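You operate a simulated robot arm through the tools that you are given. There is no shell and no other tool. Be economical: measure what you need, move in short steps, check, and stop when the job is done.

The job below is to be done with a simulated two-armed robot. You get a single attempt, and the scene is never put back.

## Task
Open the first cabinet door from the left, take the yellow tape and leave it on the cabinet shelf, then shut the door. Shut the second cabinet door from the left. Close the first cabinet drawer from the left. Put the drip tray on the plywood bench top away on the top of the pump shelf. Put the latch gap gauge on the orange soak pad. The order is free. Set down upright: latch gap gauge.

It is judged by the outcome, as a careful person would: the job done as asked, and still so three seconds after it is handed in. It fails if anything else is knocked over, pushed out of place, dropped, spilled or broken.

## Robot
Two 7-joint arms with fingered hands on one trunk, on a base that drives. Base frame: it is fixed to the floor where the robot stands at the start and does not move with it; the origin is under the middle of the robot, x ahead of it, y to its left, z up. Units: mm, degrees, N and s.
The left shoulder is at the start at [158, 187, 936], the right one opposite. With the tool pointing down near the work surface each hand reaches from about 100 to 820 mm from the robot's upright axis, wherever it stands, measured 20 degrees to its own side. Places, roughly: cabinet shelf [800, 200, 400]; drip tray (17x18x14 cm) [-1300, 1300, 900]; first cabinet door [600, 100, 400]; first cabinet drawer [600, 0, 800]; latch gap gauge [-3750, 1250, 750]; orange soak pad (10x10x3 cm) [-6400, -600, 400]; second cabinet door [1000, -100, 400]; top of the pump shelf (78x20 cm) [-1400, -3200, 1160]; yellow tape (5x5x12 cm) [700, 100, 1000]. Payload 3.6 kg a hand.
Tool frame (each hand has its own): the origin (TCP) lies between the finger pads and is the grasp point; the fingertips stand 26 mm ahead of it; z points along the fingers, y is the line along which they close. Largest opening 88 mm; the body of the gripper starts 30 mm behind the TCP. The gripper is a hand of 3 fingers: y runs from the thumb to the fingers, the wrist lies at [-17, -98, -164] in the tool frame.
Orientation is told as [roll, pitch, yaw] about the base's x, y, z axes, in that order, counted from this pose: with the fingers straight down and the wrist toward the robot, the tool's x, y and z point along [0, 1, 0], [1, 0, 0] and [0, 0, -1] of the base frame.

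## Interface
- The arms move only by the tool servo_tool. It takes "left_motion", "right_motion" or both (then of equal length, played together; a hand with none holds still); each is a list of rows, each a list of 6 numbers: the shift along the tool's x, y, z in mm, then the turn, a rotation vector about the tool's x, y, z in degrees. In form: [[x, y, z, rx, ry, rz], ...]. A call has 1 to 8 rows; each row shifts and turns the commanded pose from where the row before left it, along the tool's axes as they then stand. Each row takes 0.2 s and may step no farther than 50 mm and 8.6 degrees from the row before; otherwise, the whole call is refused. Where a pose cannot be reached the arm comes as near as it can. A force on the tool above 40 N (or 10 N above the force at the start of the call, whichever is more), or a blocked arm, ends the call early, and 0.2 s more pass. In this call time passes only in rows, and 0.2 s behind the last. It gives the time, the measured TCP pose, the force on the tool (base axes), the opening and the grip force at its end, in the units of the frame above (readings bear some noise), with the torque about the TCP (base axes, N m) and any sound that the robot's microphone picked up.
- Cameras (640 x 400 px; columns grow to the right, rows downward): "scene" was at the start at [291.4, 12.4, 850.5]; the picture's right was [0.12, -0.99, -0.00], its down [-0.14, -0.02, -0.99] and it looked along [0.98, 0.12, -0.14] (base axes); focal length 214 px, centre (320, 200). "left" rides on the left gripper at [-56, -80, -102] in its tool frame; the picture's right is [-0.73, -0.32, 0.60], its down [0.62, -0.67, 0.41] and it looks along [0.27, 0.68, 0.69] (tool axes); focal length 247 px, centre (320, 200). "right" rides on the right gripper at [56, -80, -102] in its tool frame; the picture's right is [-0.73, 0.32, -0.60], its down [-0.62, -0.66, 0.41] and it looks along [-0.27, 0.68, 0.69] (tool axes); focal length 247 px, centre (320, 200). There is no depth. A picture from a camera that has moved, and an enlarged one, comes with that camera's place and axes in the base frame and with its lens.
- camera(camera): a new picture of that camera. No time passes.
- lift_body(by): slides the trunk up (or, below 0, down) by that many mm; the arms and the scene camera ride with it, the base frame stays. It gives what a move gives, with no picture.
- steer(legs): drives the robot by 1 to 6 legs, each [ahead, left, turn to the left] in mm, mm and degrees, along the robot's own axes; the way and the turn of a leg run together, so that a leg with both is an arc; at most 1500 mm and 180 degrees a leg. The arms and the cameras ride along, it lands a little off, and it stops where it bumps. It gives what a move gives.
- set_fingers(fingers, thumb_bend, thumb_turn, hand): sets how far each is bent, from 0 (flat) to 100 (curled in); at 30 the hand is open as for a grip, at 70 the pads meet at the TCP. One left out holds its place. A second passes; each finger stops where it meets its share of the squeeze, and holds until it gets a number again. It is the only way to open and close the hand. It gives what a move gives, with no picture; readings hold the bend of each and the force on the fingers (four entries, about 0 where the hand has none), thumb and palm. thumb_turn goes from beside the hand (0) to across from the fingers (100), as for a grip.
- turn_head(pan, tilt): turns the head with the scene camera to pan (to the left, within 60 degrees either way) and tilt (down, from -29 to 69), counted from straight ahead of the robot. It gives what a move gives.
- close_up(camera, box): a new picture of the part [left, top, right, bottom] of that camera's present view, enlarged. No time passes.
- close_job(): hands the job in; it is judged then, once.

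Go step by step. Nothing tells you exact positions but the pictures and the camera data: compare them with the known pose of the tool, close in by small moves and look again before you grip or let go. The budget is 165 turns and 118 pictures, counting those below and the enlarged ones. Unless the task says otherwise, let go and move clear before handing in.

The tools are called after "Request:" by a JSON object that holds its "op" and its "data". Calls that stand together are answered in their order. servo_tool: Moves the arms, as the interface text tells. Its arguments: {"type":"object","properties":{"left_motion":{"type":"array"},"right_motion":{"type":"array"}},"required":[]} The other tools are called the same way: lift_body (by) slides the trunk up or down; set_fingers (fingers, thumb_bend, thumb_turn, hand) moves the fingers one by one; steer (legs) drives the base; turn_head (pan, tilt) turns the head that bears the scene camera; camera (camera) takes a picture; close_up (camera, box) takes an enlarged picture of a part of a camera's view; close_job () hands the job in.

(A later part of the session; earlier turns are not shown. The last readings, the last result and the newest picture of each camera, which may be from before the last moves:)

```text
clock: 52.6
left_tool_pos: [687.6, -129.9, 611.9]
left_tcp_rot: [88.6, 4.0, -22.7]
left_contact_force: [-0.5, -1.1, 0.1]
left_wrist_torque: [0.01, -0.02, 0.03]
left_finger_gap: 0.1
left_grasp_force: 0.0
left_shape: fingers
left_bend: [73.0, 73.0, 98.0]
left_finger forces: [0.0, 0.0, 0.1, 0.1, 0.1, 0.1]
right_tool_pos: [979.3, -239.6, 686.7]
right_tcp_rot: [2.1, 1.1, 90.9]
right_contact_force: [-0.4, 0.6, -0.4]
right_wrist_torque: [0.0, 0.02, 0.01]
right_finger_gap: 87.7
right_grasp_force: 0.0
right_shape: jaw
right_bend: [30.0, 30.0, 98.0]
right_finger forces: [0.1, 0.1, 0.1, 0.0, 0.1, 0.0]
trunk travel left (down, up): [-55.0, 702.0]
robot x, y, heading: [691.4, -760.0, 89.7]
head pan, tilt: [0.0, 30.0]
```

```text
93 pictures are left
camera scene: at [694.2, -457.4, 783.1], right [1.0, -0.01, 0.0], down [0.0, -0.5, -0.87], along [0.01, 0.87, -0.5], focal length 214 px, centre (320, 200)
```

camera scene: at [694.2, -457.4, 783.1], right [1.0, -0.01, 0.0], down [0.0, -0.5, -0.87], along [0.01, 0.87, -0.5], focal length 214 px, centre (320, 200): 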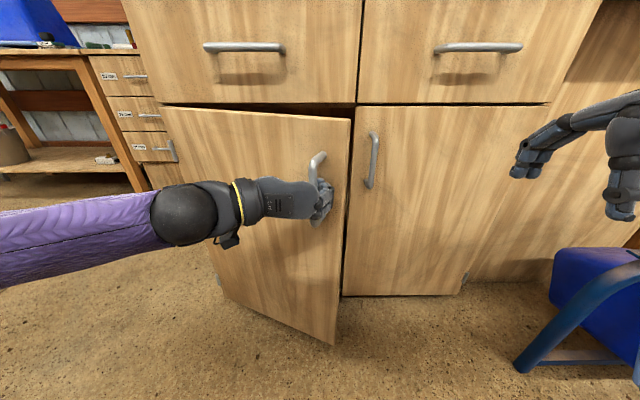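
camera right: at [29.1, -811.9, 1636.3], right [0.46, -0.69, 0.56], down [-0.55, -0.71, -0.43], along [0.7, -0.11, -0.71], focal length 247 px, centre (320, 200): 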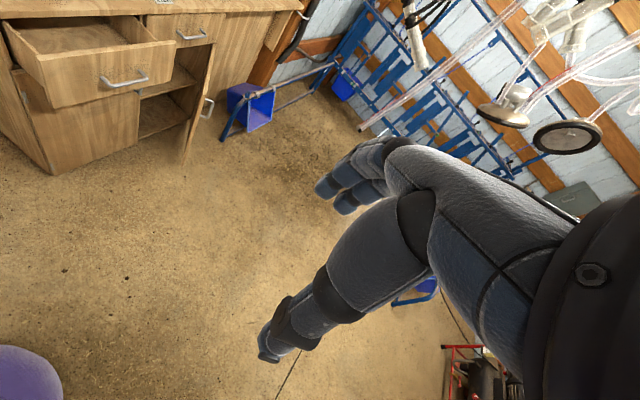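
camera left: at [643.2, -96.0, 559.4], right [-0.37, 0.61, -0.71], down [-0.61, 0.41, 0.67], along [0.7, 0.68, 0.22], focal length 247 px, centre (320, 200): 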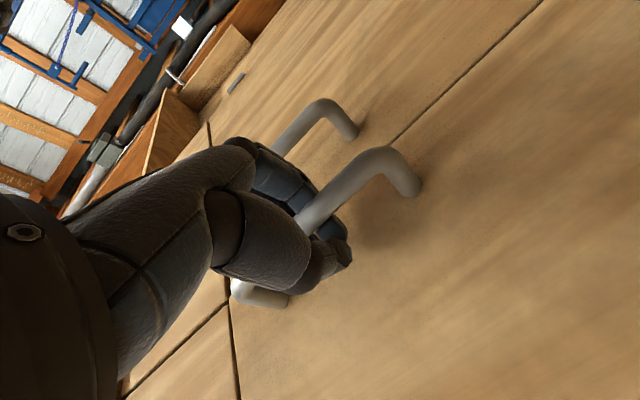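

The door swings with the hand. I continue the arc.

Request:
{"op": "servo_tool", "data": {"left_motion": [[0, -3.3, -29, -4.7, 0, 0], [0, -3.3, -29, -4.7, 0, 0], [0, -3.3, -29, -4.7, 0, 0], [0, -3.3, -29, -4.7, 0, 0], [0, -3.3, -29, -4.7, 0, 0], [0, -3.3, -29, -4.7, 0, 0], [0, -3.3, -29, -4.7, 0, 0], [0, -3.3, -29, -4.7, 0, 0]]}}

Request:
{"op": "camera", "data": {"camera": "scene"}}

```text
clock: 54.4
left_tool_pos: [524.3, -290.9, 622.2]
left_tcp_rot: [86.4, 2.6, -60.3]
left_contact_force: [-0.2, 0.3, -0.4]
left_wrist_torque: [-0.02, 0.02, -0.03]
left_finger_gap: 0.0
left_grasp_force: 0.0
left_shape: fingers
left_bend: [73.0, 73.0, 98.0]
left_finger forces: [0.0, 0.0, 0.0, 0.0, 0.0, 0.0]
right_tool_pos: [977.8, -238.7, 687.0]
right_tcp_rot: [2.1, 1.0, 90.9]
right_contact_force: [0.7, 0.1, -0.2]
right_wrist_torque: [0.0, -0.03, 0.01]
right_finger_gap: 88.0
right_grasp_force: 0.0
right_shape: jaw
right_bend: [30.0, 30.0, 98.0]
right_finger forces: [0.0, 0.0, 0.0, 0.1, 0.0, 0.0]
trunk travel left (down, up): [-55.0, 702.0]
robot x, y, heading: [692.9, -759.5, 89.8]
head pan, tilt: [0.0, 30.0]
```

```text
92 pictures are left
camera scene: at [694.1, -457.4, 783.1], right [1.0, -0.01, 0.0], down [0.0, -0.5, -0.87], along [0.01, 0.87, -0.5], focal length 214 px, centre (320, 200)
```

scene: 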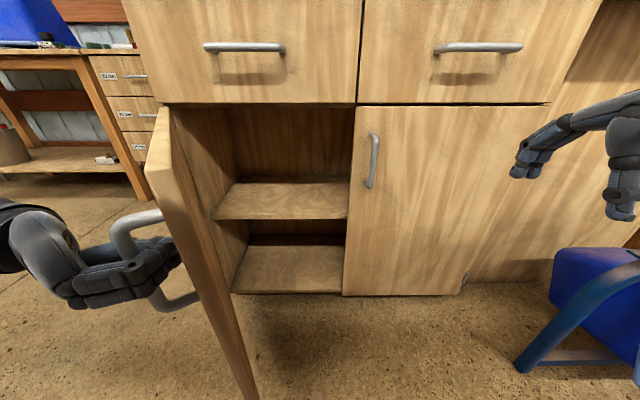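

The door is 60° open. I'll open it a bit further, then release the handle.

Request:
{"op": "servo_tool", "data": {"left_motion": [[0, -3.3, -29, -4.7, 0, 0], [0, -3.3, -29, -4.7, 0, 0], [0, -3.3, -29, -4.7, 0, 0], [0, -3.3, -29, -4.7, 0, 0], [0, -3.3, -29, -4.7, 0, 0]]}}

Request:
{"op": "set_fingers", "data": {"hand": "left", "fingers": 30, "thumb_bend": 30}}

Request:
{"op": "servo_tool", "data": {"left_motion": [[0, 0, -30, 0, 0, 0], [0, 0, -30, 0, 0, 0], [0, 0, -30, 0, 0, 0]]}}

Request:
{"op": "camera", "data": {"camera": "scene"}}

```text
clock: 55.6
left_tool_pos: [385.1, -324.0, 633.9]
left_tcp_rot: [85.6, 0.8, -83.6]
left_contact_force: [-0.9, -2.3, -1.3]
left_wrist_torque: [-0.03, 0.03, 0.07]
left_finger_gap: 0.1
left_grasp_force: 1.1
left_shape: fingers
left_bend: [73.0, 73.0, 98.0]
left_finger forces: [2.0, 0.1, 0.0, 0.0, 0.1, 0.0]
right_tool_pos: [979.3, -239.3, 686.5]
right_tcp_rot: [2.1, 1.1, 91.1]
right_contact_force: [0.6, 0.1, 0.2]
right_wrist_torque: [0.01, 0.02, -0.04]
right_finger_gap: 87.5
right_grasp_force: 0.1
right_shape: jaw
right_bend: [30.0, 30.0, 98.0]
right_finger forces: [0.0, 0.1, 0.1, 0.0, 0.1, 0.0]
trunk travel left (down, up): [-55.0, 702.0]
robot x, y, heading: [693.3, -760.7, 89.4]
head pan, tilt: [0.0, 30.0]
```

```text
clock: 56.6
left_tool_pos: [385.0, -324.0, 632.8]
left_tcp_rot: [85.7, 0.9, -83.6]
left_contact_force: [-0.5, -0.8, 0.5]
left_wrist_torque: [-0.01, 0.0, -0.01]
left_finger_gap: 88.0
left_grasp_force: 0.0
left_shape: fingers
left_bend: [30.0, 30.0, 98.0]
left_finger forces: [0.0, 0.1, 0.0, 0.0, 0.0, 0.1]
right_tool_pos: [978.7, -238.3, 686.4]
right_tcp_rot: [2.1, 1.0, 91.0]
right_contact_force: [0.5, 0.2, 0.1]
right_wrist_torque: [0.03, 0.0, -0.01]
right_finger_gap: 87.7
right_grasp_force: 0.1
right_shape: jaw
right_bend: [30.0, 30.0, 98.0]
right_finger forces: [0.0, 0.1, 0.0, 0.1, 0.0, 0.0]
trunk travel left (down, up): [-55.0, 702.0]
robot x, y, heading: [690.8, -755.8, 89.6]
head pan, tilt: [0.0, 30.0]
```

```text
clock: 57.4
left_tool_pos: [296.6, -336.0, 642.6]
left_tcp_rot: [85.7, 0.9, -83.6]
left_contact_force: [-0.2, -1.3, 0.5]
left_wrist_torque: [-0.01, 0.01, 0.02]
left_finger_gap: 87.9
left_grasp_force: 0.0
left_shape: fingers
left_bend: [30.0, 30.0, 98.0]
left_finger forces: [0.0, 0.1, 0.0, 0.0, 0.0, 0.0]
right_tool_pos: [979.7, -240.1, 685.7]
right_tcp_rot: [2.0, 1.0, 91.0]
right_contact_force: [-0.3, 0.5, 0.7]
right_wrist_torque: [-0.01, 0.01, 0.06]
right_finger_gap: 88.0
right_grasp_force: 0.0
right_shape: jaw
right_bend: [30.0, 30.0, 98.0]
right_finger forces: [0.0, 0.0, 0.1, 0.0, 0.0, 0.0]
trunk travel left (down, up): [-55.0, 702.0]
robot x, y, heading: [695.8, -755.2, 89.5]
head pan, tilt: [0.0, 30.0]
```

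```text
91 pictures are left
camera scene: at [694.4, -457.4, 783.1], right [1.0, -0.01, 0.0], down [0.0, -0.5, -0.87], along [0.01, 0.87, -0.5], focal length 214 px, centre (320, 200)
```

scene: 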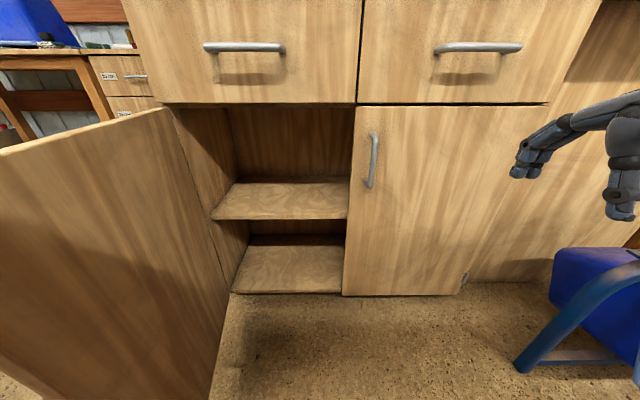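

The door is ~85° open and the first compartment with its shelf is clear. I'll withdraw the left hand from the door, raise the trunk, and turn the right hand to point forward with a horizontal closing line.

Request:
{"op": "servo_tool", "data": {"left_motion": [[0, 45, 0, 0, 0, 0], [0, 45, 0, 0, 0, 0], [0, 45, 0, 0, 0, 0]]}}

Request:
{"op": "lift_body", "data": {"by": 300}}

Request:
{"op": "servo_tool", "data": {"right_motion": [[0, 0, -25, -4.9487, -4.9487, -4.9487], [0, 0, -20, -4.9487, -4.9487, -4.9487], [0, 0, -20, -4.9487, -4.9487, -4.9487], [0, 0, 0, -4.9487, -4.9487, -4.9487], [0, 0, 0, -4.9487, -4.9487, -4.9487], [0, 0, 0, -4.9487, -4.9487, -4.9487], [0, 0, 0, -4.9487, -4.9487, -4.9487]]}}

Request:
{"op": "servo_tool", "data": {"right_motion": [[0, 0, 0, -4.9487, -4.9487, -4.9487], [0, 0, 0, -4.9487, -4.9487, -4.9487], [0, 0, 0, -4.9487, -4.9487, -4.9487], [0, 0, 0, -4.9487, -4.9487, -4.9487], [0, 0, 0, -4.9487, -4.9487, -4.9487], [0, 0, 0, -4.9487, -4.9487, -4.9487], [0, 0, 0, -4.9487, -4.9487, -4.9487]]}}

Request:
{"op": "camera", "data": {"camera": "scene"}}

```text
clock: 58.2
left_tool_pos: [311.5, -470.0, 640.5]
left_tcp_rot: [85.8, 0.9, -83.6]
left_contact_force: [0.0, -0.5, 0.3]
left_wrist_torque: [-0.04, -0.02, -0.01]
left_finger_gap: 88.0
left_grasp_force: 0.1
left_shape: fingers
left_bend: [30.0, 30.0, 98.0]
left_finger forces: [0.0, 0.0, 0.1, 0.0, 0.0, 0.1]
right_tool_pos: [979.3, -239.6, 686.4]
right_tcp_rot: [2.1, 1.0, 91.0]
right_contact_force: [1.1, -0.5, -0.5]
right_wrist_torque: [-0.02, 0.04, 0.01]
right_finger_gap: 87.9
right_grasp_force: 0.1
right_shape: jaw
right_bend: [30.0, 30.0, 98.0]
right_finger forces: [0.1, 0.0, 0.0, 0.0, 0.1, 0.1]
trunk travel left (down, up): [-55.0, 702.0]
robot x, y, heading: [695.0, -756.9, 89.6]
head pan, tilt: [0.0, 30.0]
```

```text
clock: 61.2
left_tool_pos: [310.5, -467.4, 939.5]
left_tcp_rot: [85.7, 0.7, -83.6]
left_contact_force: [-0.4, 0.7, 0.2]
left_wrist_torque: [0.0, 0.0, -0.02]
left_finger_gap: 88.0
left_grasp_force: 0.1
left_shape: fingers
left_bend: [30.0, 30.0, 98.0]
left_finger forces: [0.0, 0.1, 0.0, 0.0, 0.0, 0.2]
right_tool_pos: [979.8, -237.4, 985.1]
right_tcp_rot: [2.1, 1.1, 91.1]
right_contact_force: [0.2, 0.0, -0.4]
right_wrist_torque: [-0.02, 0.02, -0.03]
right_finger_gap: 88.1
right_grasp_force: 0.1
right_shape: jaw
right_bend: [30.0, 30.0, 98.0]
right_finger forces: [0.0, 0.0, 0.0, 0.0, 0.0, 0.0]
trunk travel left (down, up): [-355.0, 402.0]
robot x, y, heading: [688.3, -756.1, 89.7]
head pan, tilt: [0.0, 30.0]
```

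```text
clock: 62.8
left_tool_pos: [312.0, -468.1, 938.3]
left_tcp_rot: [85.7, 0.7, -83.7]
left_contact_force: [0.6, -0.4, 0.3]
left_wrist_torque: [-0.01, 0.01, -0.02]
left_finger_gap: 88.0
left_grasp_force: 0.2
left_shape: fingers
left_bend: [30.0, 30.0, 98.0]
left_finger forces: [0.0, 0.0, 0.0, 0.0, 0.0, 0.0]
right_tool_pos: [976.4, -241.7, 1051.4]
right_tcp_rot: [-42.8, -20.1, 135.4]
right_contact_force: [0.3, -0.2, 0.6]
right_wrist_torque: [0.02, 0.02, -0.02]
right_finger_gap: 87.7
right_grasp_force: 0.1
right_shape: jaw
right_bend: [30.0, 30.0, 98.0]
right_finger forces: [0.0, 0.0, 0.1, 0.1, 0.0, 0.1]
trunk travel left (down, up): [-355.0, 402.0]
robot x, y, heading: [692.7, -759.6, 89.6]
head pan, tilt: [0.0, 30.0]
```

```text
clock: 64.4
left_tool_pos: [311.6, -468.6, 937.8]
left_tcp_rot: [85.7, 0.9, -83.6]
left_contact_force: [-0.3, 0.5, 0.4]
left_wrist_torque: [-0.04, 0.02, 0.01]
left_finger_gap: 88.0
left_grasp_force: 0.1
left_shape: fingers
left_bend: [30.0, 30.0, 98.0]
left_finger forces: [0.0, 0.0, 0.0, 0.0, 0.0, 0.0]
right_tool_pos: [1061.8, -241.2, 1234.4]
right_tcp_rot: [-79.8, -7.4, 175.7]
right_contact_force: [0.6, -0.1, -0.1]
right_wrist_torque: [0.01, 0.03, 0.04]
right_finger_gap: 88.0
right_grasp_force: 0.0
right_shape: jaw
right_bend: [30.0, 30.0, 98.0]
right_finger forces: [0.0, 0.0, 0.0, 0.0, 0.0, 0.0]
right hand out of reach, approached as far as the arm can: row 1, 2, 3, 4, 5, 6, 7
trunk travel left (down, up): [-355.0, 402.0]
robot x, y, heading: [692.6, -756.5, 89.4]
head pan, tilt: [0.0, 30.0]
```

```text
90 pictures are left
camera scene: at [693.4, -514.5, 1110.3], right [1.0, -0.01, 0.0], down [0.0, -0.5, -0.87], along [0.01, 0.87, -0.5], focal length 214 px, centre (320, 200)
```

scene: 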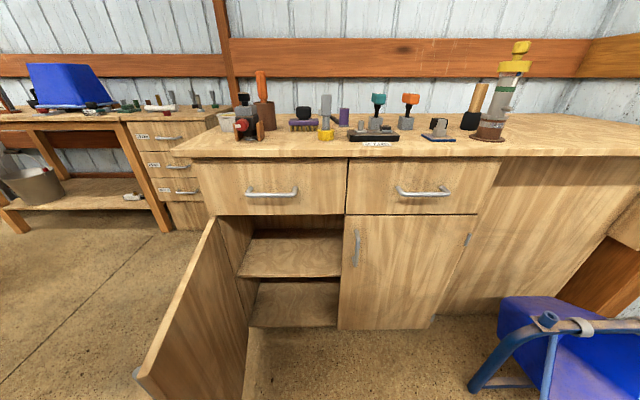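

The right hand's pose was too folded to reach exactly; I'll move it forward, inward and up, where it should be comfortable.

Request:
{"op": "servo_tool", "data": {"right_motion": [[-15, 25, 30, 0, 0, 0], [-15, 25, 30, 0, 0, 0], [-15, 25, 30, 0, 0, 0], [-15, 25, 30, 0, 0, 0], [-10, 30, 30, 0, 0, 0]]}}

Request:
{"op": "camera", "data": {"camera": "scene"}}

```text
clock: 65.6
left_tool_pos: [311.6, -468.7, 937.7]
left_tcp_rot: [85.8, 0.8, -83.6]
left_contact_force: [0.2, -0.1, -0.4]
left_wrist_torque: [0.0, -0.02, 0.01]
left_finger_gap: 88.2
left_grasp_force: 0.1
left_shape: fingers
left_bend: [30.0, 30.0, 98.0]
left_finger forces: [0.0, 0.0, 0.0, 0.0, 0.0, 0.0]
right_tool_pos: [948.2, -71.6, 1296.9]
right_tcp_rot: [-81.1, -7.2, 175.9]
right_contact_force: [0.0, 0.6, -0.1]
right_wrist_torque: [-0.02, -0.03, -0.01]
right_finger_gap: 88.0
right_grasp_force: 0.1
right_shape: jaw
right_bend: [30.0, 30.0, 97.0]
right_finger forces: [0.0, 0.1, 0.0, 0.0, 0.0, 0.0]
trunk travel left (down, up): [-355.0, 402.0]
robot x, y, heading: [691.6, -758.6, 89.5]
head pan, tilt: [0.0, 30.0]
```

```text
89 pictures are left
camera scene: at [693.1, -513.7, 1110.0], right [1.0, -0.01, 0.0], down [0.0, -0.5, -0.87], along [0.01, 0.87, -0.5], focal length 214 px, centre (320, 200)
```

scene: 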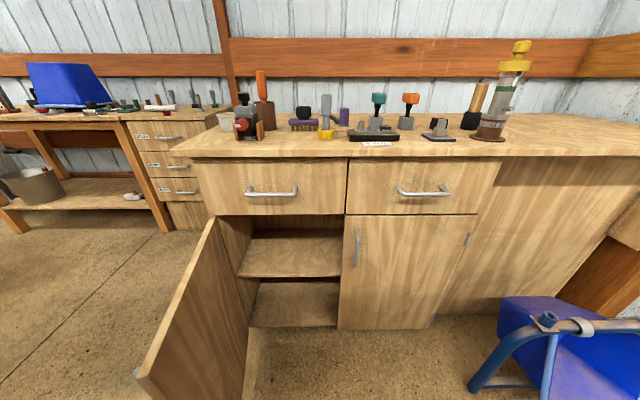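

The tape triangulates to about (714, 158), z 942–1066. I'll bring the right hand to a standoff in front of it at z≈1045.

Request:
{"op": "servo_tool", "data": {"right_motion": [[33, 26, 14, 0, 0, -0.9], [33, 26, 14, 0, 0, -0.9], [33, 26, 15, 0, 0, -0.9], [33, 26, 15, 0, 0, -0.9], [33, 26, 15, 0, 0, -0.9], [33, 26, 15, 0, 0, -0.9], [32, 26, 15, 0, 0, -0.9]]}}

Request:
{"op": "camera", "data": {"camera": "right"}}

Request:
{"op": "camera", "data": {"camera": "scene"}}

```text
clock: 67.2
left_tool_pos: [311.9, -469.1, 939.0]
left_tcp_rot: [85.7, 0.8, -83.5]
left_contact_force: [0.6, -0.4, -0.5]
left_wrist_torque: [0.01, -0.03, 0.01]
left_finger_gap: 88.1
left_grasp_force: 0.1
left_shape: fingers
left_bend: [30.0, 30.0, 98.0]
left_finger forces: [0.0, 0.1, 0.0, 0.1, 0.1, 0.0]
right_tool_pos: [823.6, -56.5, 1223.4]
right_tcp_rot: [-80.9, -1.2, 176.7]
right_contact_force: [0.4, -0.3, 0.2]
right_wrist_torque: [0.0, 0.0, -0.01]
right_finger_gap: 87.8
right_grasp_force: 0.1
right_shape: jaw
right_bend: [30.0, 30.0, 97.0]
right_finger forces: [0.0, 0.0, 0.0, 0.1, 0.0, 0.0]
right hand out of reach, approached as far as the arm can: row 3, 4, 5, 6, 7
trunk travel left (down, up): [-355.0, 402.0]
robot x, y, heading: [693.8, -758.9, 89.6]
head pan, tilt: [0.0, 30.0]
```

```text
88 pictures are left
camera right: at [896.3, -171.3, 1181.5], right [-0.33, -0.46, 0.83], down [0.7, 0.46, 0.54], along [-0.63, 0.76, 0.17], focal length 247 px, centre (320, 200)
```

right: 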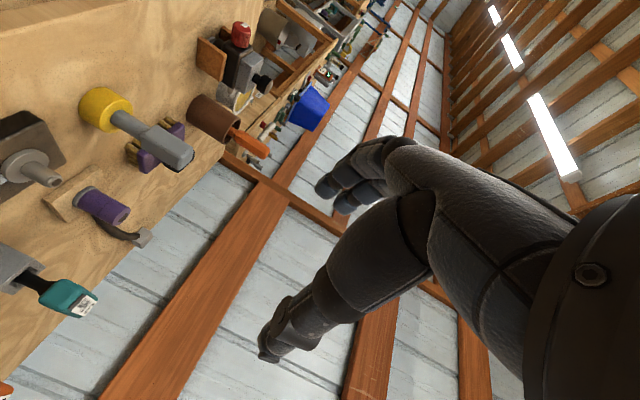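

```text
87 pictures are left
camera scene: at [693.7, -514.3, 1110.2], right [1.0, -0.01, 0.0], down [0.0, -0.5, -0.87], along [0.01, 0.87, -0.5], focal length 214 px, centre (320, 200)
```

scene: 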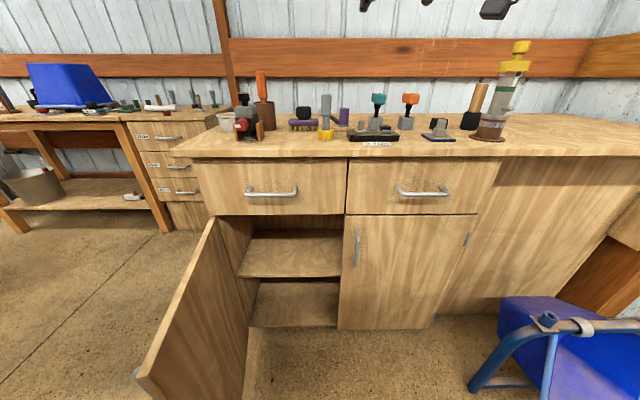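

The right arm is stuck in a bad elbow posture. I'll turn the hand back down, move inboard, and turn it again there as I did successfully with the left.

Request:
{"op": "servo_tool", "data": {"right_motion": [[0, 0, -20, 4.9, 4.9, 4.9], [0, 0, -20, 4.9, 4.9, 4.9], [0, 0, -20, 4.9, 4.9, 4.9], [0, 0, -20, 4.9, 4.9, 4.9], [0, 0, 0, 4.9, 4.9, 4.9], [0, 0, 0, 4.9, 4.9, 4.9], [0, 0, 0, 4.9, 4.9, 4.9]]}}

Request:
{"op": "servo_tool", "data": {"right_motion": [[0, 0, 0, 4.9, 4.9, 4.9], [0, 0, 0, 4.9, 4.9, 4.9], [0, 0, 0, 4.9, 4.9, 4.9], [0, 0, 0, 4.9, 4.9, 4.9], [0, 0, 0, 4.9, 4.9, 4.9], [0, 0, 0, 4.9, 4.9, 4.9], [0, 0, 0, 4.9, 4.9, 4.9]]}}

```text
clock: 68.8
left_tool_pos: [311.0, -468.0, 938.2]
left_tcp_rot: [85.7, 0.8, -83.6]
left_contact_force: [-0.2, 0.4, 0.8]
left_wrist_torque: [0.03, -0.02, -0.01]
left_finger_gap: 88.0
left_grasp_force: 0.0
left_shape: fingers
left_bend: [30.0, 30.0, 98.0]
left_finger forces: [0.0, 0.1, 0.1, 0.0, 0.0, 0.1]
right_tool_pos: [826.6, -143.9, 1242.0]
right_tcp_rot: [-42.7, -14.4, 135.0]
right_contact_force: [0.3, 1.2, 0.5]
right_wrist_torque: [-0.01, 0.03, -0.03]
right_finger_gap: 88.1
right_grasp_force: 0.0
right_shape: jaw
right_bend: [30.0, 30.0, 97.0]
right_finger forces: [0.0, 0.1, 0.0, 0.0, 0.0, 0.0]
right hand out of reach, approached as far as the arm can: row 5, 6, 7
trunk travel left (down, up): [-355.0, 402.0]
robot x, y, heading: [694.1, -758.0, 89.6]
head pan, tilt: [0.0, 30.0]
```

```text
clock: 70.4
left_tool_pos: [311.8, -468.0, 938.9]
left_tcp_rot: [85.8, 0.8, -83.6]
left_contact_force: [-0.5, 0.5, -0.5]
left_wrist_torque: [-0.03, -0.04, 0.01]
left_finger_gap: 88.2
left_grasp_force: 0.0
left_shape: fingers
left_bend: [30.0, 30.0, 98.0]
left_finger forces: [0.0, 0.1, 0.1, 0.0, 0.0, 0.1]
right_tool_pos: [899.6, -180.3, 1262.5]
right_tcp_rot: [-2.4, 5.0, 90.9]
right_contact_force: [1.0, 0.3, -0.3]
right_wrist_torque: [-0.03, -0.01, 0.02]
right_finger_gap: 87.9
right_grasp_force: 0.2
right_shape: jaw
right_bend: [30.0, 30.0, 97.0]
right_finger forces: [0.1, 0.0, 0.1, 0.0, 0.0, 0.0]
right hand out of reach, approached as far as the arm can: row 1, 3, 4, 5, 6, 7
trunk travel left (down, up): [-355.0, 402.0]
robot x, y, heading: [693.4, -754.6, 89.4]
head pan, tilt: [0.0, 30.0]
```

The hand is pointing down again. I'll move it inboard and lower.

Request:
{"op": "servo_tool", "data": {"right_motion": [[20, 0, 30, 0, 0, 0], [25, 0, 30, 0, 0, 0], [30, 0, 30, 0, 0, 0], [30, 0, 30, 0, 0, 0], [30, 0, 30, 0, 0, 0], [30, 0, 10, 0, 0, 0]]}}

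Request:
{"op": "servo_tool", "data": {"right_motion": [[0, 0, 0, -4.9487, -4.9487, -4.9487], [0, 0, 0, -4.9487, -4.9487, -4.9487], [0, 0, 0, -4.9487, -4.9487, -4.9487], [0, 0, 0, -4.9487, -4.9487, -4.9487], [0, 0, 0, -4.9487, -4.9487, -4.9487], [0, 0, 0, -4.9487, -4.9487, -4.9487], [0, 0, 0, -4.9487, -4.9487, -4.9487]]}}

Request:
{"op": "servo_tool", "data": {"right_motion": [[0, 0, 0, -4.9487, -4.9487, -4.9487], [0, 0, 0, -4.9487, -4.9487, -4.9487], [0, 0, 0, -4.9487, -4.9487, -4.9487], [0, 0, 0, -4.9487, -4.9487, -4.9487], [0, 0, 0, -4.9487, -4.9487, -4.9487], [0, 0, 0, -4.9487, -4.9487, -4.9487], [0, 0, 0, -4.9487, -4.9487, -4.9487]]}}

```text
clock: 71.8
left_tool_pos: [311.3, -468.6, 937.8]
left_tcp_rot: [85.7, 0.8, -83.6]
left_contact_force: [0.1, -0.2, 0.2]
left_wrist_torque: [0.01, -0.02, 0.01]
left_finger_gap: 87.9
left_grasp_force: 0.1
left_shape: fingers
left_bend: [30.0, 30.0, 98.0]
left_finger forces: [0.0, 0.0, 0.1, 0.0, 0.0, 0.0]
right_tool_pos: [837.3, -213.9, 1160.9]
right_tcp_rot: [-2.4, 4.9, 90.8]
right_contact_force: [-0.3, -0.1, -0.6]
right_wrist_torque: [0.0, -0.01, -0.02]
right_finger_gap: 88.1
right_grasp_force: 0.1
right_shape: jaw
right_bend: [30.0, 30.0, 97.0]
right_finger forces: [0.0, 0.0, 0.0, 0.0, 0.1, 0.0]
right hand out of reach, approached as far as the arm can: row 2, 3, 4, 5, 6
trunk travel left (down, up): [-355.0, 402.0]
robot x, y, heading: [690.5, -758.1, 89.6]
head pan, tilt: [0.0, 30.0]
```

```text
clock: 73.4
left_tool_pos: [312.2, -468.5, 938.3]
left_tcp_rot: [85.7, 0.8, -83.6]
left_contact_force: [-0.3, 0.1, 0.0]
left_wrist_torque: [-0.03, -0.03, 0.0]
left_finger_gap: 88.0
left_grasp_force: 0.1
left_shape: fingers
left_bend: [30.0, 30.0, 98.0]
left_finger forces: [0.0, 0.1, 0.1, 0.1, 0.1, 0.1]
right_tool_pos: [839.9, -212.9, 1161.2]
right_tcp_rot: [-43.3, -14.3, 135.7]
right_contact_force: [-0.6, 0.8, 0.6]
right_wrist_torque: [-0.01, 0.0, -0.04]
right_finger_gap: 87.9
right_grasp_force: 0.0
right_shape: jaw
right_bend: [30.0, 30.0, 97.0]
right_finger forces: [0.1, 0.0, 0.1, 0.0, 0.0, 0.0]
trunk travel left (down, up): [-355.0, 402.0]
robot x, y, heading: [692.7, -755.0, 89.7]
head pan, tilt: [0.0, 30.0]
```

```text
clock: 75.0
left_tool_pos: [312.6, -468.3, 938.1]
left_tcp_rot: [85.7, 1.0, -83.6]
left_contact_force: [0.3, 0.3, 0.4]
left_wrist_torque: [-0.04, 0.01, 0.03]
left_finger_gap: 88.2
left_grasp_force: 0.1
left_shape: fingers
left_bend: [30.0, 30.0, 98.0]
left_finger forces: [0.1, 0.0, 0.1, 0.0, 0.0, 0.1]
right_tool_pos: [830.3, -214.4, 1210.8]
right_tcp_rot: [-78.9, -2.8, 175.0]
right_contact_force: [-0.7, -0.2, -0.3]
right_wrist_torque: [0.0, 0.03, 0.05]
right_finger_gap: 87.7
right_grasp_force: 0.1
right_shape: jaw
right_bend: [30.0, 30.0, 97.0]
right_finger forces: [0.0, 0.0, 0.0, 0.0, 0.0, 0.0]
right hand out of reach, approached as far as the arm can: row 4, 5, 6, 7
trunk travel left (down, up): [-355.0, 402.0]
robot x, y, heading: [691.5, -758.5, 89.4]
head pan, tilt: [0.0, 30.0]
```

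Still near the fold limit. I'll raise the trunk so the hand works below the shoulder, and move the hand forward and inboard.

Request:
{"op": "lift_body", "data": {"by": 200}}

Request:
{"op": "servo_tool", "data": {"right_motion": [[0, 0, 40, 0, 0, 0], [0, 0, 40, 0, 0, 0], [0, 0, 40, 0, 0, 0], [0, 0, 40, 0, 0, 0], [20, 20, 20, 0, 0, 0], [25, 20, 10, 0, 0, 0], [25, 20, 10, 0, 0, 0], [25, 20, 10, 0, 0, 0]]}}

Request:
{"op": "camera", "data": {"camera": "scene"}}

```text
clock: 77.2
left_tool_pos: [313.2, -468.1, 1138.8]
left_tcp_rot: [85.7, 0.7, -83.7]
left_contact_force: [-0.7, -0.2, 0.6]
left_wrist_torque: [0.01, -0.02, -0.02]
left_finger_gap: 88.1
left_grasp_force: 0.1
left_shape: fingers
left_bend: [30.0, 30.0, 98.0]
left_finger forces: [0.1, 0.1, 0.1, 0.0, 0.0, 0.1]
right_tool_pos: [828.0, -228.9, 1431.7]
right_tcp_rot: [-80.5, -2.7, 175.1]
right_contact_force: [0.1, -0.2, 0.3]
right_wrist_torque: [-0.01, 0.01, 0.0]
right_finger_gap: 88.0
right_grasp_force: 0.1
right_shape: jaw
right_bend: [30.0, 30.0, 97.0]
right_finger forces: [0.1, 0.0, 0.0, 0.1, 0.0, 0.0]
trunk travel left (down, up): [-555.0, 202.0]
robot x, y, heading: [693.0, -753.9, 89.7]
head pan, tilt: [0.0, 30.0]
```

```text
clock: 79.0
left_tool_pos: [311.2, -468.6, 1137.9]
left_tcp_rot: [85.8, 0.8, -83.5]
left_contact_force: [-0.4, 0.1, -0.7]
left_wrist_torque: [0.03, -0.01, 0.01]
left_finger_gap: 88.0
left_grasp_force: 0.0
left_shape: fingers
left_bend: [30.0, 30.0, 98.0]
left_finger forces: [0.1, 0.0, 0.0, 0.0, 0.0, 0.0]
right_tool_pos: [835.5, -83.9, 1443.4]
right_tcp_rot: [-80.2, -2.4, 175.0]
right_contact_force: [0.2, 0.1, 0.9]
right_wrist_torque: [0.02, 0.01, 0.01]
right_finger_gap: 88.1
right_grasp_force: 0.0
right_shape: jaw
right_bend: [30.0, 30.0, 97.0]
right_finger forces: [0.0, 0.0, 0.1, 0.0, 0.0, 0.0]
right hand out of reach, approached as far as the arm can: row 1, 2, 3, 4, 5, 6, 7, 8
trunk travel left (down, up): [-555.0, 202.0]
robot x, y, heading: [689.1, -755.2, 89.6]
head pan, tilt: [0.0, 30.0]
```

```text
86 pictures are left
camera scene: at [693.6, -530.8, 1319.8], right [1.0, -0.01, 0.0], down [0.0, -0.5, -0.87], along [0.01, 0.87, -0.5], focal length 214 px, centre (320, 200)
```

scene: 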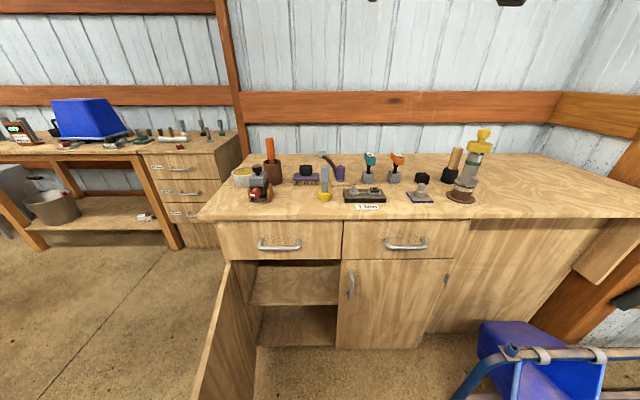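

The right arm's posture seems stuck. I'll look at it with the left wrist camera, which should point toward the robot.

Request:
{"op": "camera", "data": {"camera": "left"}}

Request:
{"op": "turn_head", "data": {"pan": -50, "tilt": -15}}

Request:
{"op": "camera", "data": {"camera": "scene"}}

```text
85 pictures are left
camera left: at [197.8, -400.2, 1091.3], right [0.5, 0.39, -0.77], down [0.38, 0.7, 0.6], along [0.78, -0.6, 0.21], focal length 247 px, centre (320, 200)
```

left: 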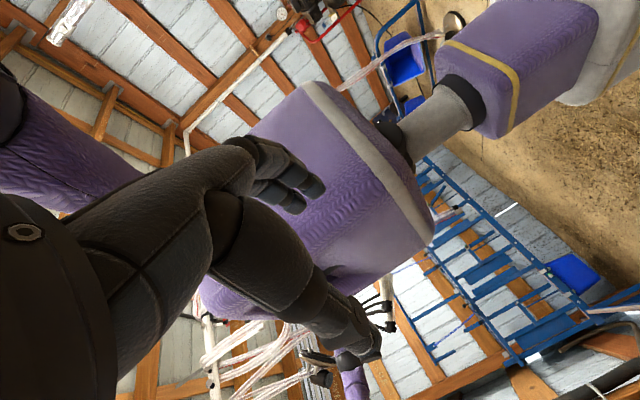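

```text
clock: 80.2
left_tool_pos: [312.2, -468.8, 1138.6]
left_tcp_rot: [85.8, 0.8, -83.6]
left_contact_force: [0.1, -0.4, 0.4]
left_wrist_torque: [-0.01, -0.01, 0.0]
left_finger_gap: 88.0
left_grasp_force: 0.0
left_shape: fingers
left_bend: [30.0, 30.0, 98.0]
left_finger forces: [0.1, 0.0, 0.1, 0.0, 0.1, 0.0]
right_tool_pos: [833.6, -85.1, 1442.9]
right_tcp_rot: [-80.2, -2.4, 175.0]
right_contact_force: [-0.5, 0.3, 0.1]
right_wrist_torque: [0.0, 0.03, -0.02]
right_finger_gap: 88.2
right_grasp_force: 0.2
right_shape: jaw
right_bend: [30.0, 30.0, 97.0]
right_finger forces: [0.0, 0.0, 0.0, 0.0, 0.1, 0.1]
trunk travel left (down, up): [-555.0, 202.0]
robot x, y, heading: [695.6, -758.1, 89.4]
head pan, tilt: [-50.0, -15.0]
```

```text
84 pictures are left
camera scene: at [754.9, -569.8, 1390.6], right [0.64, -0.77, 0.0], down [0.2, 0.16, -0.97], along [0.74, 0.62, 0.26], focal length 214 px, centre (320, 200)
```

scene: 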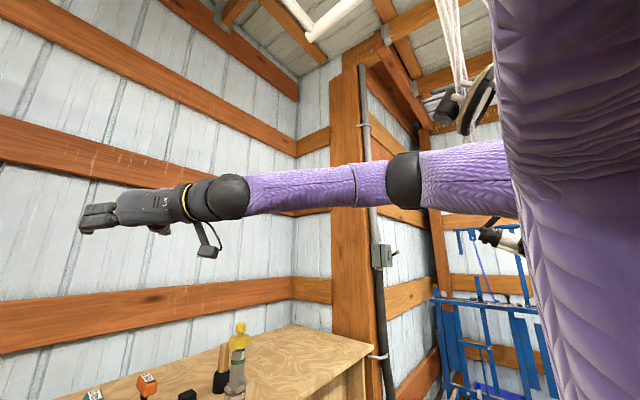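

The right elbow is stuck out sideways, so I'll use the left hand, which already took this pose well. I'll swing the left hand back along the reverse of the door arc, well above the door.

Request:
{"op": "servo_tool", "data": {"left_motion": [[0, -45, 0, 0, 0, 0], [0, -45, 0, 0, 0, 0], [0, -45, 0, 0, 0, 0], [0, 0, 45, 0, 0, 0], [0, 0, 45, 0, 0, 0]]}}

Request:
{"op": "servo_tool", "data": {"left_motion": [[0, 5.6, 48, 8, 0, 0], [0, 5.6, 48, 8, 0, 0], [0, 5.6, 48, 8, 0, 0], [0, 5.6, 48, 8, 0, 0], [0, 5.6, 48, 8, 0, 0], [0, 5.6, 48, 8, 0, 0], [0, 5.6, 48, 8, 0, 0], [0, 5.6, 48, 8, 0, 0]]}}

Request:
{"op": "servo_tool", "data": {"left_motion": [[0, 5.6, 48, 8, 0, 0], [0, 5, 20, 8, 0, 0], [0, 0, 0, 3, 0, 0]]}}

Request:
{"op": "turn_head", "data": {"pan": 0, "tilt": 30}}

Request:
{"op": "camera", "data": {"camera": "scene"}}

```text
clock: 81.4
left_tool_pos: [392.2, -413.3, 1131.8]
left_tcp_rot: [85.7, 0.8, -83.5]
left_contact_force: [-0.2, 0.4, -0.3]
left_wrist_torque: [-0.01, -0.03, 0.01]
left_finger_gap: 88.2
left_grasp_force: 0.0
left_shape: fingers
left_bend: [30.0, 30.0, 98.0]
left_finger forces: [0.0, 0.0, 0.0, 0.1, 0.0, 0.0]
left hand out of reach, approached as far as the arm can: row 2, 3
right_tool_pos: [835.1, -84.9, 1443.6]
right_tcp_rot: [-80.1, -2.4, 175.1]
right_contact_force: [-0.3, -0.9, 0.7]
right_wrist_torque: [0.01, -0.01, 0.0]
right_finger_gap: 88.2
right_grasp_force: 0.0
right_shape: jaw
right_bend: [30.0, 30.0, 97.0]
right_finger forces: [0.0, 0.0, 0.0, 0.1, 0.1, 0.0]
trunk travel left (down, up): [-555.0, 202.0]
robot x, y, heading: [694.0, -754.4, 89.8]
head pan, tilt: [-50.0, -15.0]
```

```text
clock: 83.2
left_tool_pos: [717.9, -239.9, 1105.6]
left_tcp_rot: [88.8, 4.3, -19.5]
left_contact_force: [0.2, 0.3, 1.0]
left_wrist_torque: [-0.03, 0.0, 0.03]
left_finger_gap: 88.4
left_grasp_force: 0.1
left_shape: fingers
left_bend: [30.0, 30.0, 98.0]
left_finger forces: [0.0, 0.0, 0.0, 0.1, 0.1, 0.0]
right_tool_pos: [836.5, -83.8, 1442.3]
right_tcp_rot: [-80.2, -2.5, 175.1]
right_contact_force: [0.1, 0.0, 0.0]
right_wrist_torque: [0.02, 0.03, 0.02]
right_finger_gap: 87.9
right_grasp_force: 0.0
right_shape: jaw
right_bend: [30.0, 30.0, 97.0]
right_finger forces: [0.0, 0.0, 0.0, 0.1, 0.0, 0.0]
trunk travel left (down, up): [-555.0, 202.0]
robot x, y, heading: [687.3, -754.3, 89.5]
head pan, tilt: [-50.0, -15.0]
```

```text
clock: 84.0
left_tool_pos: [746.4, -179.1, 1104.3]
left_tcp_rot: [90.4, 4.4, -0.4]
left_contact_force: [0.5, -0.6, 0.2]
left_wrist_torque: [0.0, -0.03, 0.01]
left_finger_gap: 88.4
left_grasp_force: 0.0
left_shape: fingers
left_bend: [30.0, 30.0, 98.0]
left_finger forces: [0.1, 0.0, 0.0, 0.0, 0.0, 0.0]
right_tool_pos: [834.6, -84.5, 1443.0]
right_tcp_rot: [-80.2, -2.4, 175.1]
right_contact_force: [0.0, 0.0, -0.3]
right_wrist_torque: [0.02, -0.03, 0.02]
right_finger_gap: 88.1
right_grasp_force: 0.2
right_shape: jaw
right_bend: [30.0, 30.0, 97.0]
right_finger forces: [0.1, 0.1, 0.0, 0.0, 0.1, 0.1]
trunk travel left (down, up): [-555.0, 202.0]
robot x, y, heading: [693.0, -755.8, 89.6]
head pan, tilt: [-50.0, -15.0]
```

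```text
clock: 85.1
left_tool_pos: [747.7, -179.3, 1105.8]
left_tcp_rot: [90.3, 4.4, -0.5]
left_contact_force: [0.1, -0.3, 0.4]
left_wrist_torque: [0.01, -0.01, -0.01]
left_finger_gap: 88.4
left_grasp_force: 0.0
left_shape: fingers
left_bend: [30.0, 30.0, 98.0]
left_finger forces: [0.0, 0.0, 0.0, 0.0, 0.0, 0.0]
right_tool_pos: [835.3, -84.7, 1443.4]
right_tcp_rot: [-80.2, -2.5, 175.0]
right_contact_force: [-1.0, -0.2, -0.9]
right_wrist_torque: [0.03, 0.03, 0.01]
right_finger_gap: 87.9
right_grasp_force: 0.0
right_shape: jaw
right_bend: [30.0, 30.0, 97.0]
right_finger forces: [0.0, 0.0, 0.0, 0.0, 0.1, 0.1]
trunk travel left (down, up): [-555.0, 202.0]
robot x, y, heading: [692.4, -755.4, 89.8]
head pan, tilt: [0.0, 30.0]
```

```text
83 pictures are left
camera scene: at [693.9, -530.7, 1319.9], right [1.0, -0.01, 0.0], down [0.0, -0.5, -0.87], along [0.01, 0.87, -0.5], focal length 214 px, centre (320, 200)
```

scene: 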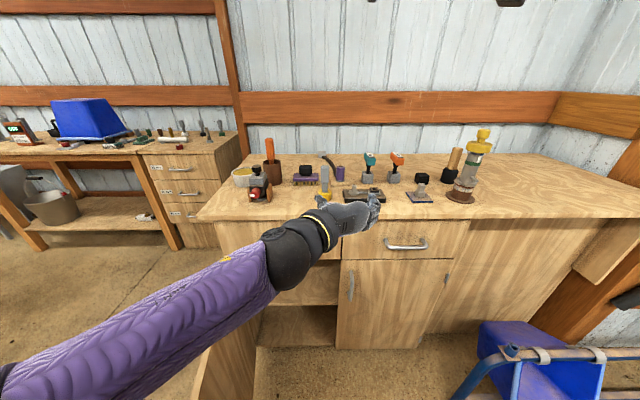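

The left hand is in the right pose. The tape is at about (715, 150), z 951–1068. I'll drive 100 mm closer and line the hand up in front of it.

Request:
{"op": "steer", "data": {"legs": [[100, 0, 0]]}}

Request:
{"op": "servo_tool", "data": {"left_motion": [[-37, -13, 0, 0, 0, 0], [-38, -13, 0, 0, 0, 0], [0, 0, 30, 0, 0, 0], [0, 0, 30, 0, 0, 0]]}}

Request:
{"op": "camera", "data": {"camera": "left"}}

Request:
{"op": "camera", "data": {"camera": "scene"}}

```text
clock: 86.3
left_tool_pos: [749.9, -80.7, 1106.4]
left_tcp_rot: [90.3, 4.3, -0.7]
left_contact_force: [0.9, 0.8, 0.2]
left_wrist_torque: [0.01, 0.0, 0.01]
left_finger_gap: 88.2
left_grasp_force: 0.0
left_shape: fingers
left_bend: [30.0, 30.0, 98.0]
left_finger forces: [0.1, 0.0, 0.1, 0.1, 0.1, 0.0]
right_tool_pos: [836.3, 14.9, 1443.0]
right_tcp_rot: [-80.3, -2.3, 175.0]
right_contact_force: [-0.5, 0.6, -0.8]
right_wrist_torque: [0.0, 0.03, 0.01]
right_finger_gap: 87.9
right_grasp_force: 0.0
right_shape: jaw
right_bend: [30.0, 30.0, 97.0]
right_finger forces: [0.1, 0.1, 0.0, 0.0, 0.0, 0.1]
trunk travel left (down, up): [-555.0, 202.0]
robot x, y, heading: [696.0, -656.7, 89.5]
head pan, tilt: [0.0, 30.0]
```

```text
clock: 87.3
left_tool_pos: [719.5, -21.1, 1034.1]
left_tcp_rot: [90.3, 4.3, -0.6]
left_contact_force: [-0.3, -0.5, -0.5]
left_wrist_torque: [0.02, 0.01, 0.01]
left_finger_gap: 88.2
left_grasp_force: 0.1
left_shape: fingers
left_bend: [30.0, 30.0, 98.0]
left_finger forces: [0.1, 0.0, 0.0, 0.1, 0.0, 0.0]
right_tool_pos: [835.7, 13.9, 1442.0]
right_tcp_rot: [-80.2, -2.5, 175.0]
right_contact_force: [0.8, 0.4, -0.1]
right_wrist_torque: [0.01, 0.05, 0.02]
right_finger_gap: 88.1
right_grasp_force: 0.1
right_shape: jaw
right_bend: [30.0, 30.0, 97.0]
right_finger forces: [0.1, 0.0, 0.0, 0.0, 0.0, 0.1]
trunk travel left (down, up): [-555.0, 202.0]
robot x, y, heading: [694.0, -663.7, 89.6]
head pan, tilt: [0.0, 30.0]
```

```text
82 pictures are left
camera left: at [634.7, -121.7, 983.6], right [-0.37, 0.61, -0.71], down [-0.61, 0.41, 0.67], along [0.7, 0.68, 0.22], focal length 247 px, centre (320, 200)
```

left: 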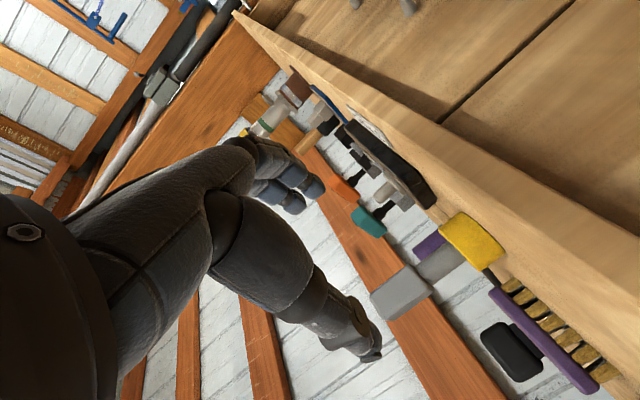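

```text
81 pictures are left
camera scene: at [695.2, -431.5, 1319.6], right [1.0, -0.01, 0.0], down [0.0, -0.5, -0.87], along [0.01, 0.87, -0.5], focal length 214 px, centre (320, 200)
```

scene: 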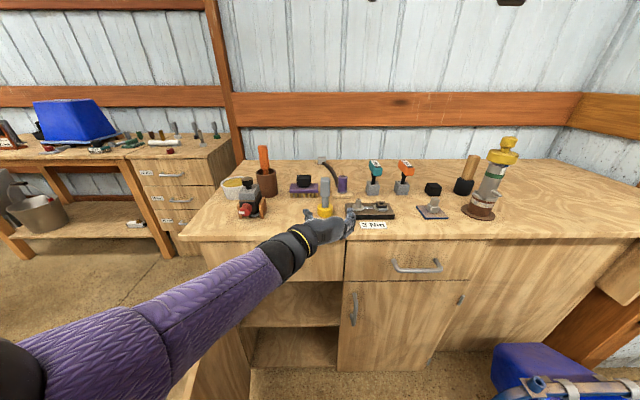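

The tape's shaft is in line with the gap (centre ≈ (720, 150)). I'll advance and check before closing.

Request:
{"op": "servo_tool", "data": {"left_motion": [[0, 0, 40, 0, 0, 0], [0, 0, 40, 0, 0, 0], [0, 0, 40, 0, 0, 0], [0, 0, 30, 0, 0, 0]]}}

Request:
{"op": "camera", "data": {"camera": "left"}}

Request:
{"op": "close_up", "data": {"camera": "scene", "box": [220, 120, 460, 270]}}

```text
clock: 88.3
left_tool_pos: [714.4, 1.8, 1057.0]
left_tcp_rot: [90.3, 4.2, -0.6]
left_contact_force: [-0.2, 1.0, 0.4]
left_wrist_torque: [-0.04, 0.01, 0.02]
left_finger_gap: 88.4
left_grasp_force: 0.0
left_shape: fingers
left_bend: [30.0, 30.0, 98.0]
left_finger forces: [0.0, 0.0, 0.0, 0.1, 0.0, 0.0]
left hand out of reach, approached as far as the arm can: row 1, 2, 3, 4
right_tool_pos: [835.4, 13.6, 1444.1]
right_tcp_rot: [-80.2, -2.4, 175.1]
right_contact_force: [-0.6, -0.1, 0.5]
right_wrist_torque: [0.03, 0.01, -0.02]
right_finger_gap: 88.0
right_grasp_force: 0.0
right_shape: jaw
right_bend: [30.0, 30.0, 97.0]
right_finger forces: [0.0, 0.0, 0.0, 0.1, 0.1, 0.1]
trunk travel left (down, up): [-555.0, 202.0]
robot x, y, heading: [695.1, -656.2, 89.5]
head pan, tilt: [0.0, 30.0]
```

```text
80 pictures are left
camera left: at [631.0, -99.1, 1007.1], right [-0.37, 0.61, -0.71], down [-0.61, 0.41, 0.67], along [0.7, 0.68, 0.22], focal length 247 px, centre (320, 200)
```

left: 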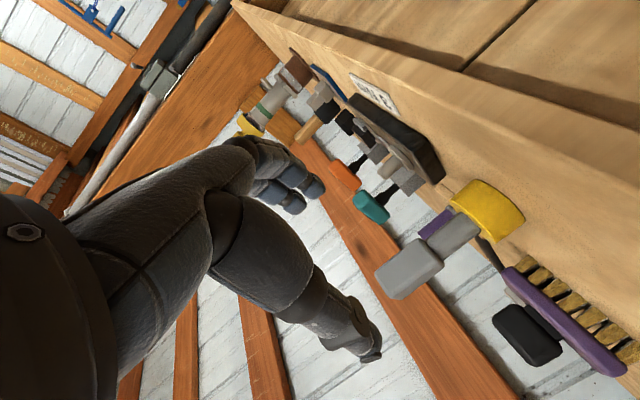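

```text
2.67 times, centred on (340, 195) of scene
camera zoom: at [694.8, -432.7, 1319.8], right [1.0, -0.01, 0.0], down [0.0, -0.5, -0.87], along [0.01, 0.87, -0.5], focal length 572 px, centre (267, 213)
```

zoom: 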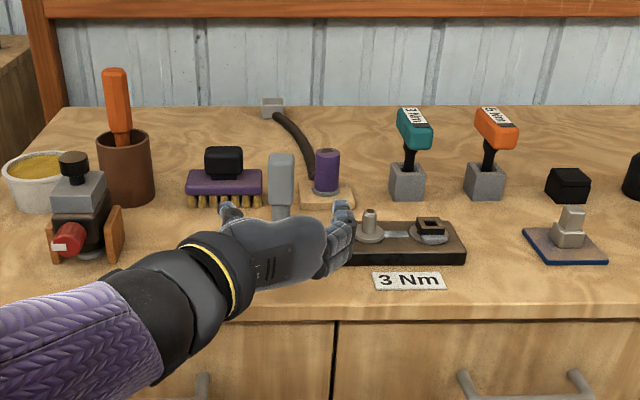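

The arm is stretched because the trunk is too high. I'll pull back, lower the trunk, and approach again.

Request:
{"op": "servo_tool", "data": {"left_motion": [[0, 0, -45, 0, 0, 0], [0, 0, -45, 0, 0, 0], [0, 0, -45, 0, 0, 0], [0, 0, -30, 0, 0, 0]]}}

Request:
{"op": "lift_body", "data": {"by": -180}}

Request:
{"op": "servo_tool", "data": {"left_motion": [[40, 0, 0, 0, 0, 0], [40, 0, 0, 0, 0, 0], [40, 0, 0, 0, 0, 0], [30, 0, 0, 0, 0, 0], [0, 0, 45, 0, 0, 0], [0, 0, 45, 0, 0, 0], [0, 0, 45, 0, 0, 0], [0, 0, 45, 0, 0, 0]]}}

```text
clock: 89.3
left_tool_pos: [711.2, -164.0, 1056.8]
left_tcp_rot: [90.3, 4.3, -0.6]
left_contact_force: [0.1, 0.8, 0.2]
left_wrist_torque: [-0.03, 0.01, -0.02]
left_finger_gap: 88.2
left_grasp_force: 0.1
left_shape: fingers
left_bend: [30.0, 30.0, 97.0]
left_finger forces: [0.0, 0.0, 0.0, 0.0, 0.0, 0.1]
right_tool_pos: [837.3, 12.2, 1442.8]
right_tcp_rot: [-80.3, -2.5, 175.0]
right_contact_force: [-0.3, 0.1, -0.8]
right_wrist_torque: [0.02, -0.01, 0.01]
right_finger_gap: 87.8
right_grasp_force: 0.1
right_shape: jaw
right_bend: [30.0, 30.0, 97.0]
right_finger forces: [0.0, 0.0, 0.0, 0.0, 0.0, 0.0]
trunk travel left (down, up): [-555.0, 202.0]
robot x, y, heading: [695.6, -655.4, 89.5]
head pan, tilt: [0.0, 30.0]
```

```text
clock: 91.3
left_tool_pos: [712.1, -163.3, 876.0]
left_tcp_rot: [90.3, 4.3, -0.6]
left_contact_force: [-0.3, 0.0, 0.0]
left_wrist_torque: [0.02, 0.01, -0.01]
left_finger_gap: 88.6
left_grasp_force: 0.1
left_shape: fingers
left_bend: [30.0, 30.0, 97.0]
left_finger forces: [0.0, 0.1, 0.1, 0.0, 0.1, 0.0]
right_tool_pos: [835.6, 14.5, 1264.5]
right_tcp_rot: [-80.3, -2.5, 175.1]
right_contact_force: [-0.2, -0.7, -0.4]
right_wrist_torque: [-0.04, -0.01, 0.02]
right_finger_gap: 88.0
right_grasp_force: 0.1
right_shape: jaw
right_bend: [30.0, 30.0, 97.0]
right_finger forces: [0.1, 0.0, 0.0, 0.1, 0.0, 0.1]
trunk travel left (down, up): [-375.0, 382.0]
robot x, y, heading: [694.2, -659.0, 89.3]
head pan, tilt: [0.0, 30.0]
```

```text
clock: 93.1
left_tool_pos: [727.9, 15.9, 1027.1]
left_tcp_rot: [90.3, 4.4, -0.6]
left_contact_force: [0.5, 0.1, 0.8]
left_wrist_torque: [0.0, 0.0, 0.01]
left_finger_gap: 88.7
left_grasp_force: 0.1
left_shape: fingers
left_bend: [30.0, 30.0, 97.0]
left_finger forces: [0.0, 0.0, 0.1, 0.0, 0.0, 0.1]
right_tool_pos: [836.6, 15.6, 1262.9]
right_tcp_rot: [-80.2, -2.4, 174.9]
right_contact_force: [0.3, -0.4, 0.0]
right_wrist_torque: [0.02, 0.01, 0.0]
right_finger_gap: 88.3
right_grasp_force: 0.1
right_shape: jaw
right_bend: [30.0, 30.0, 97.0]
right_finger forces: [0.0, 0.0, 0.1, 0.0, 0.0, 0.0]
trunk travel left (down, up): [-375.0, 382.0]
robot x, y, heading: [694.5, -658.1, 89.5]
head pan, tilt: [0.0, 30.0]
```

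Reachable now. Shift slightly left, advance and check.

Request:
{"op": "servo_tool", "data": {"left_motion": [[4, -7, 30, 0, 0, 0], [4, 0, 40, 0, 0, 0], [0, 0, 25, 0, 0, 0]]}}

Request:
{"op": "camera", "data": {"camera": "left"}}

Request:
{"op": "close_up", "data": {"camera": "scene", "box": [200, 60, 480, 235]}}

```text
clock: 93.9
left_tool_pos: [721.7, 100.9, 1036.2]
left_tcp_rot: [90.4, 4.2, -0.7]
left_contact_force: [-0.2, 0.0, 1.0]
left_wrist_torque: [-0.02, 0.01, -0.01]
left_finger_gap: 88.7
left_grasp_force: 0.1
left_shape: fingers
left_bend: [30.0, 30.0, 98.0]
left_finger forces: [0.0, 0.0, 0.1, 0.0, 0.1, 0.0]
left hand out of reach, approached as far as the arm can: row 3
right_tool_pos: [835.4, 13.6, 1263.2]
right_tcp_rot: [-80.2, -2.3, 174.9]
right_contact_force: [-1.2, 0.1, 0.4]
right_wrist_torque: [-0.03, 0.0, 0.04]
right_finger_gap: 88.1
right_grasp_force: 0.1
right_shape: jaw
right_bend: [30.0, 30.0, 97.0]
right_finger forces: [0.1, 0.0, 0.1, 0.0, 0.1, 0.1]
trunk travel left (down, up): [-375.0, 382.0]
robot x, y, heading: [696.0, -658.0, 89.5]
head pan, tilt: [0.0, 30.0]
```

```text
78 pictures are left
camera left: at [636.3, 1.0, 985.3], right [-0.36, 0.61, -0.71], down [-0.61, 0.42, 0.67], along [0.7, 0.68, 0.22], focal length 247 px, centre (320, 200)
```

left: 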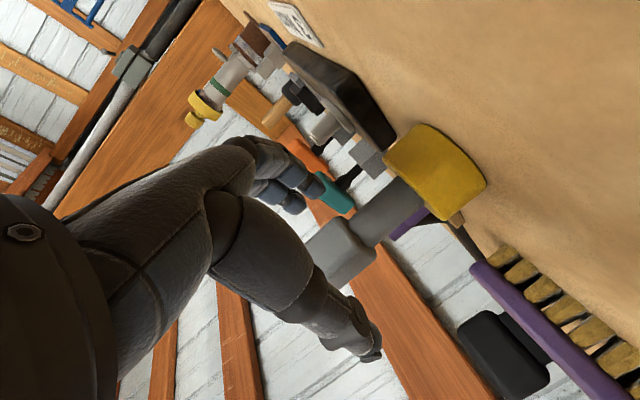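

```text
2.29 times, centred on (340, 148) of scene
camera zoom: at [694.7, -418.6, 1131.6], right [1.0, -0.01, 0.0], down [0.0, -0.5, -0.87], along [0.01, 0.87, -0.5], focal length 490 px, centre (274, 320)
```

zoom: 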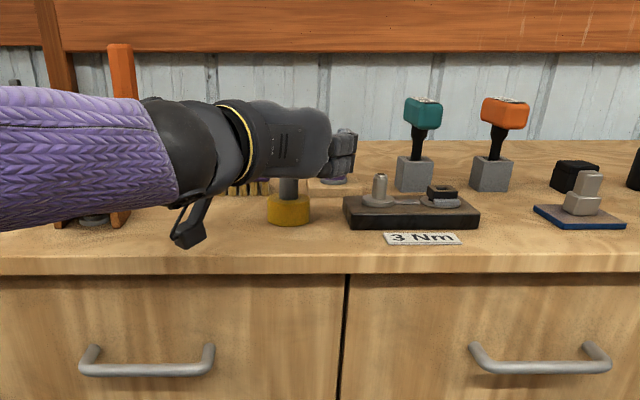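

Lined up but again at the arm's limit. I'll drive the base 45 mm forward to bring the shaft between the fingers.

Request:
{"op": "steer", "data": {"legs": [[45, 0, 0]]}}

Request:
{"op": "camera", "data": {"camera": "left"}}

```text
clock: 94.8
left_tool_pos: [720.6, 150.4, 1034.4]
left_tcp_rot: [90.2, 4.4, -0.6]
left_contact_force: [0.0, 0.4, -0.1]
left_wrist_torque: [-0.01, -0.02, -0.01]
left_finger_gap: 88.4
left_grasp_force: 0.0
left_shape: fingers
left_bend: [30.0, 30.0, 98.0]
left_finger forces: [0.0, 0.0, 0.1, 0.0, 0.0, 0.1]
right_tool_pos: [836.2, 61.0, 1262.1]
right_tcp_rot: [-80.1, -2.3, 175.1]
right_contact_force: [-0.1, 0.0, -0.9]
right_wrist_torque: [0.02, 0.0, 0.06]
right_finger_gap: 87.7
right_grasp_force: 0.0
right_shape: jaw
right_bend: [30.0, 30.0, 97.0]
right_finger forces: [0.0, 0.1, 0.0, 0.0, 0.1, 0.1]
trunk travel left (down, up): [-375.0, 382.0]
robot x, y, heading: [694.5, -612.6, 89.0]
head pan, tilt: [0.0, 30.0]
```

```text
76 pictures are left
camera left: at [636.0, 47.7, 983.2], right [-0.37, 0.6, -0.71], down [-0.61, 0.42, 0.67], along [0.7, 0.68, 0.22], focal length 247 px, centre (320, 200)
```

left: 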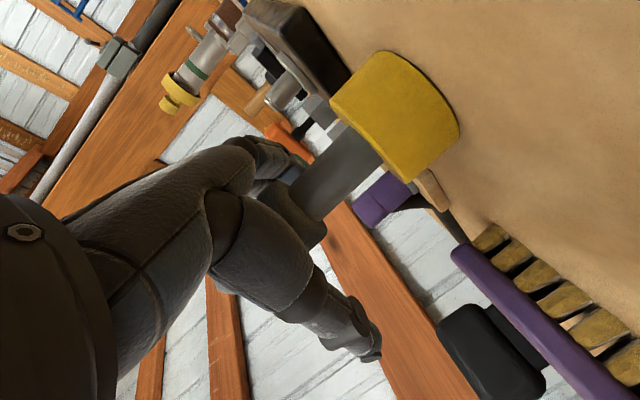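

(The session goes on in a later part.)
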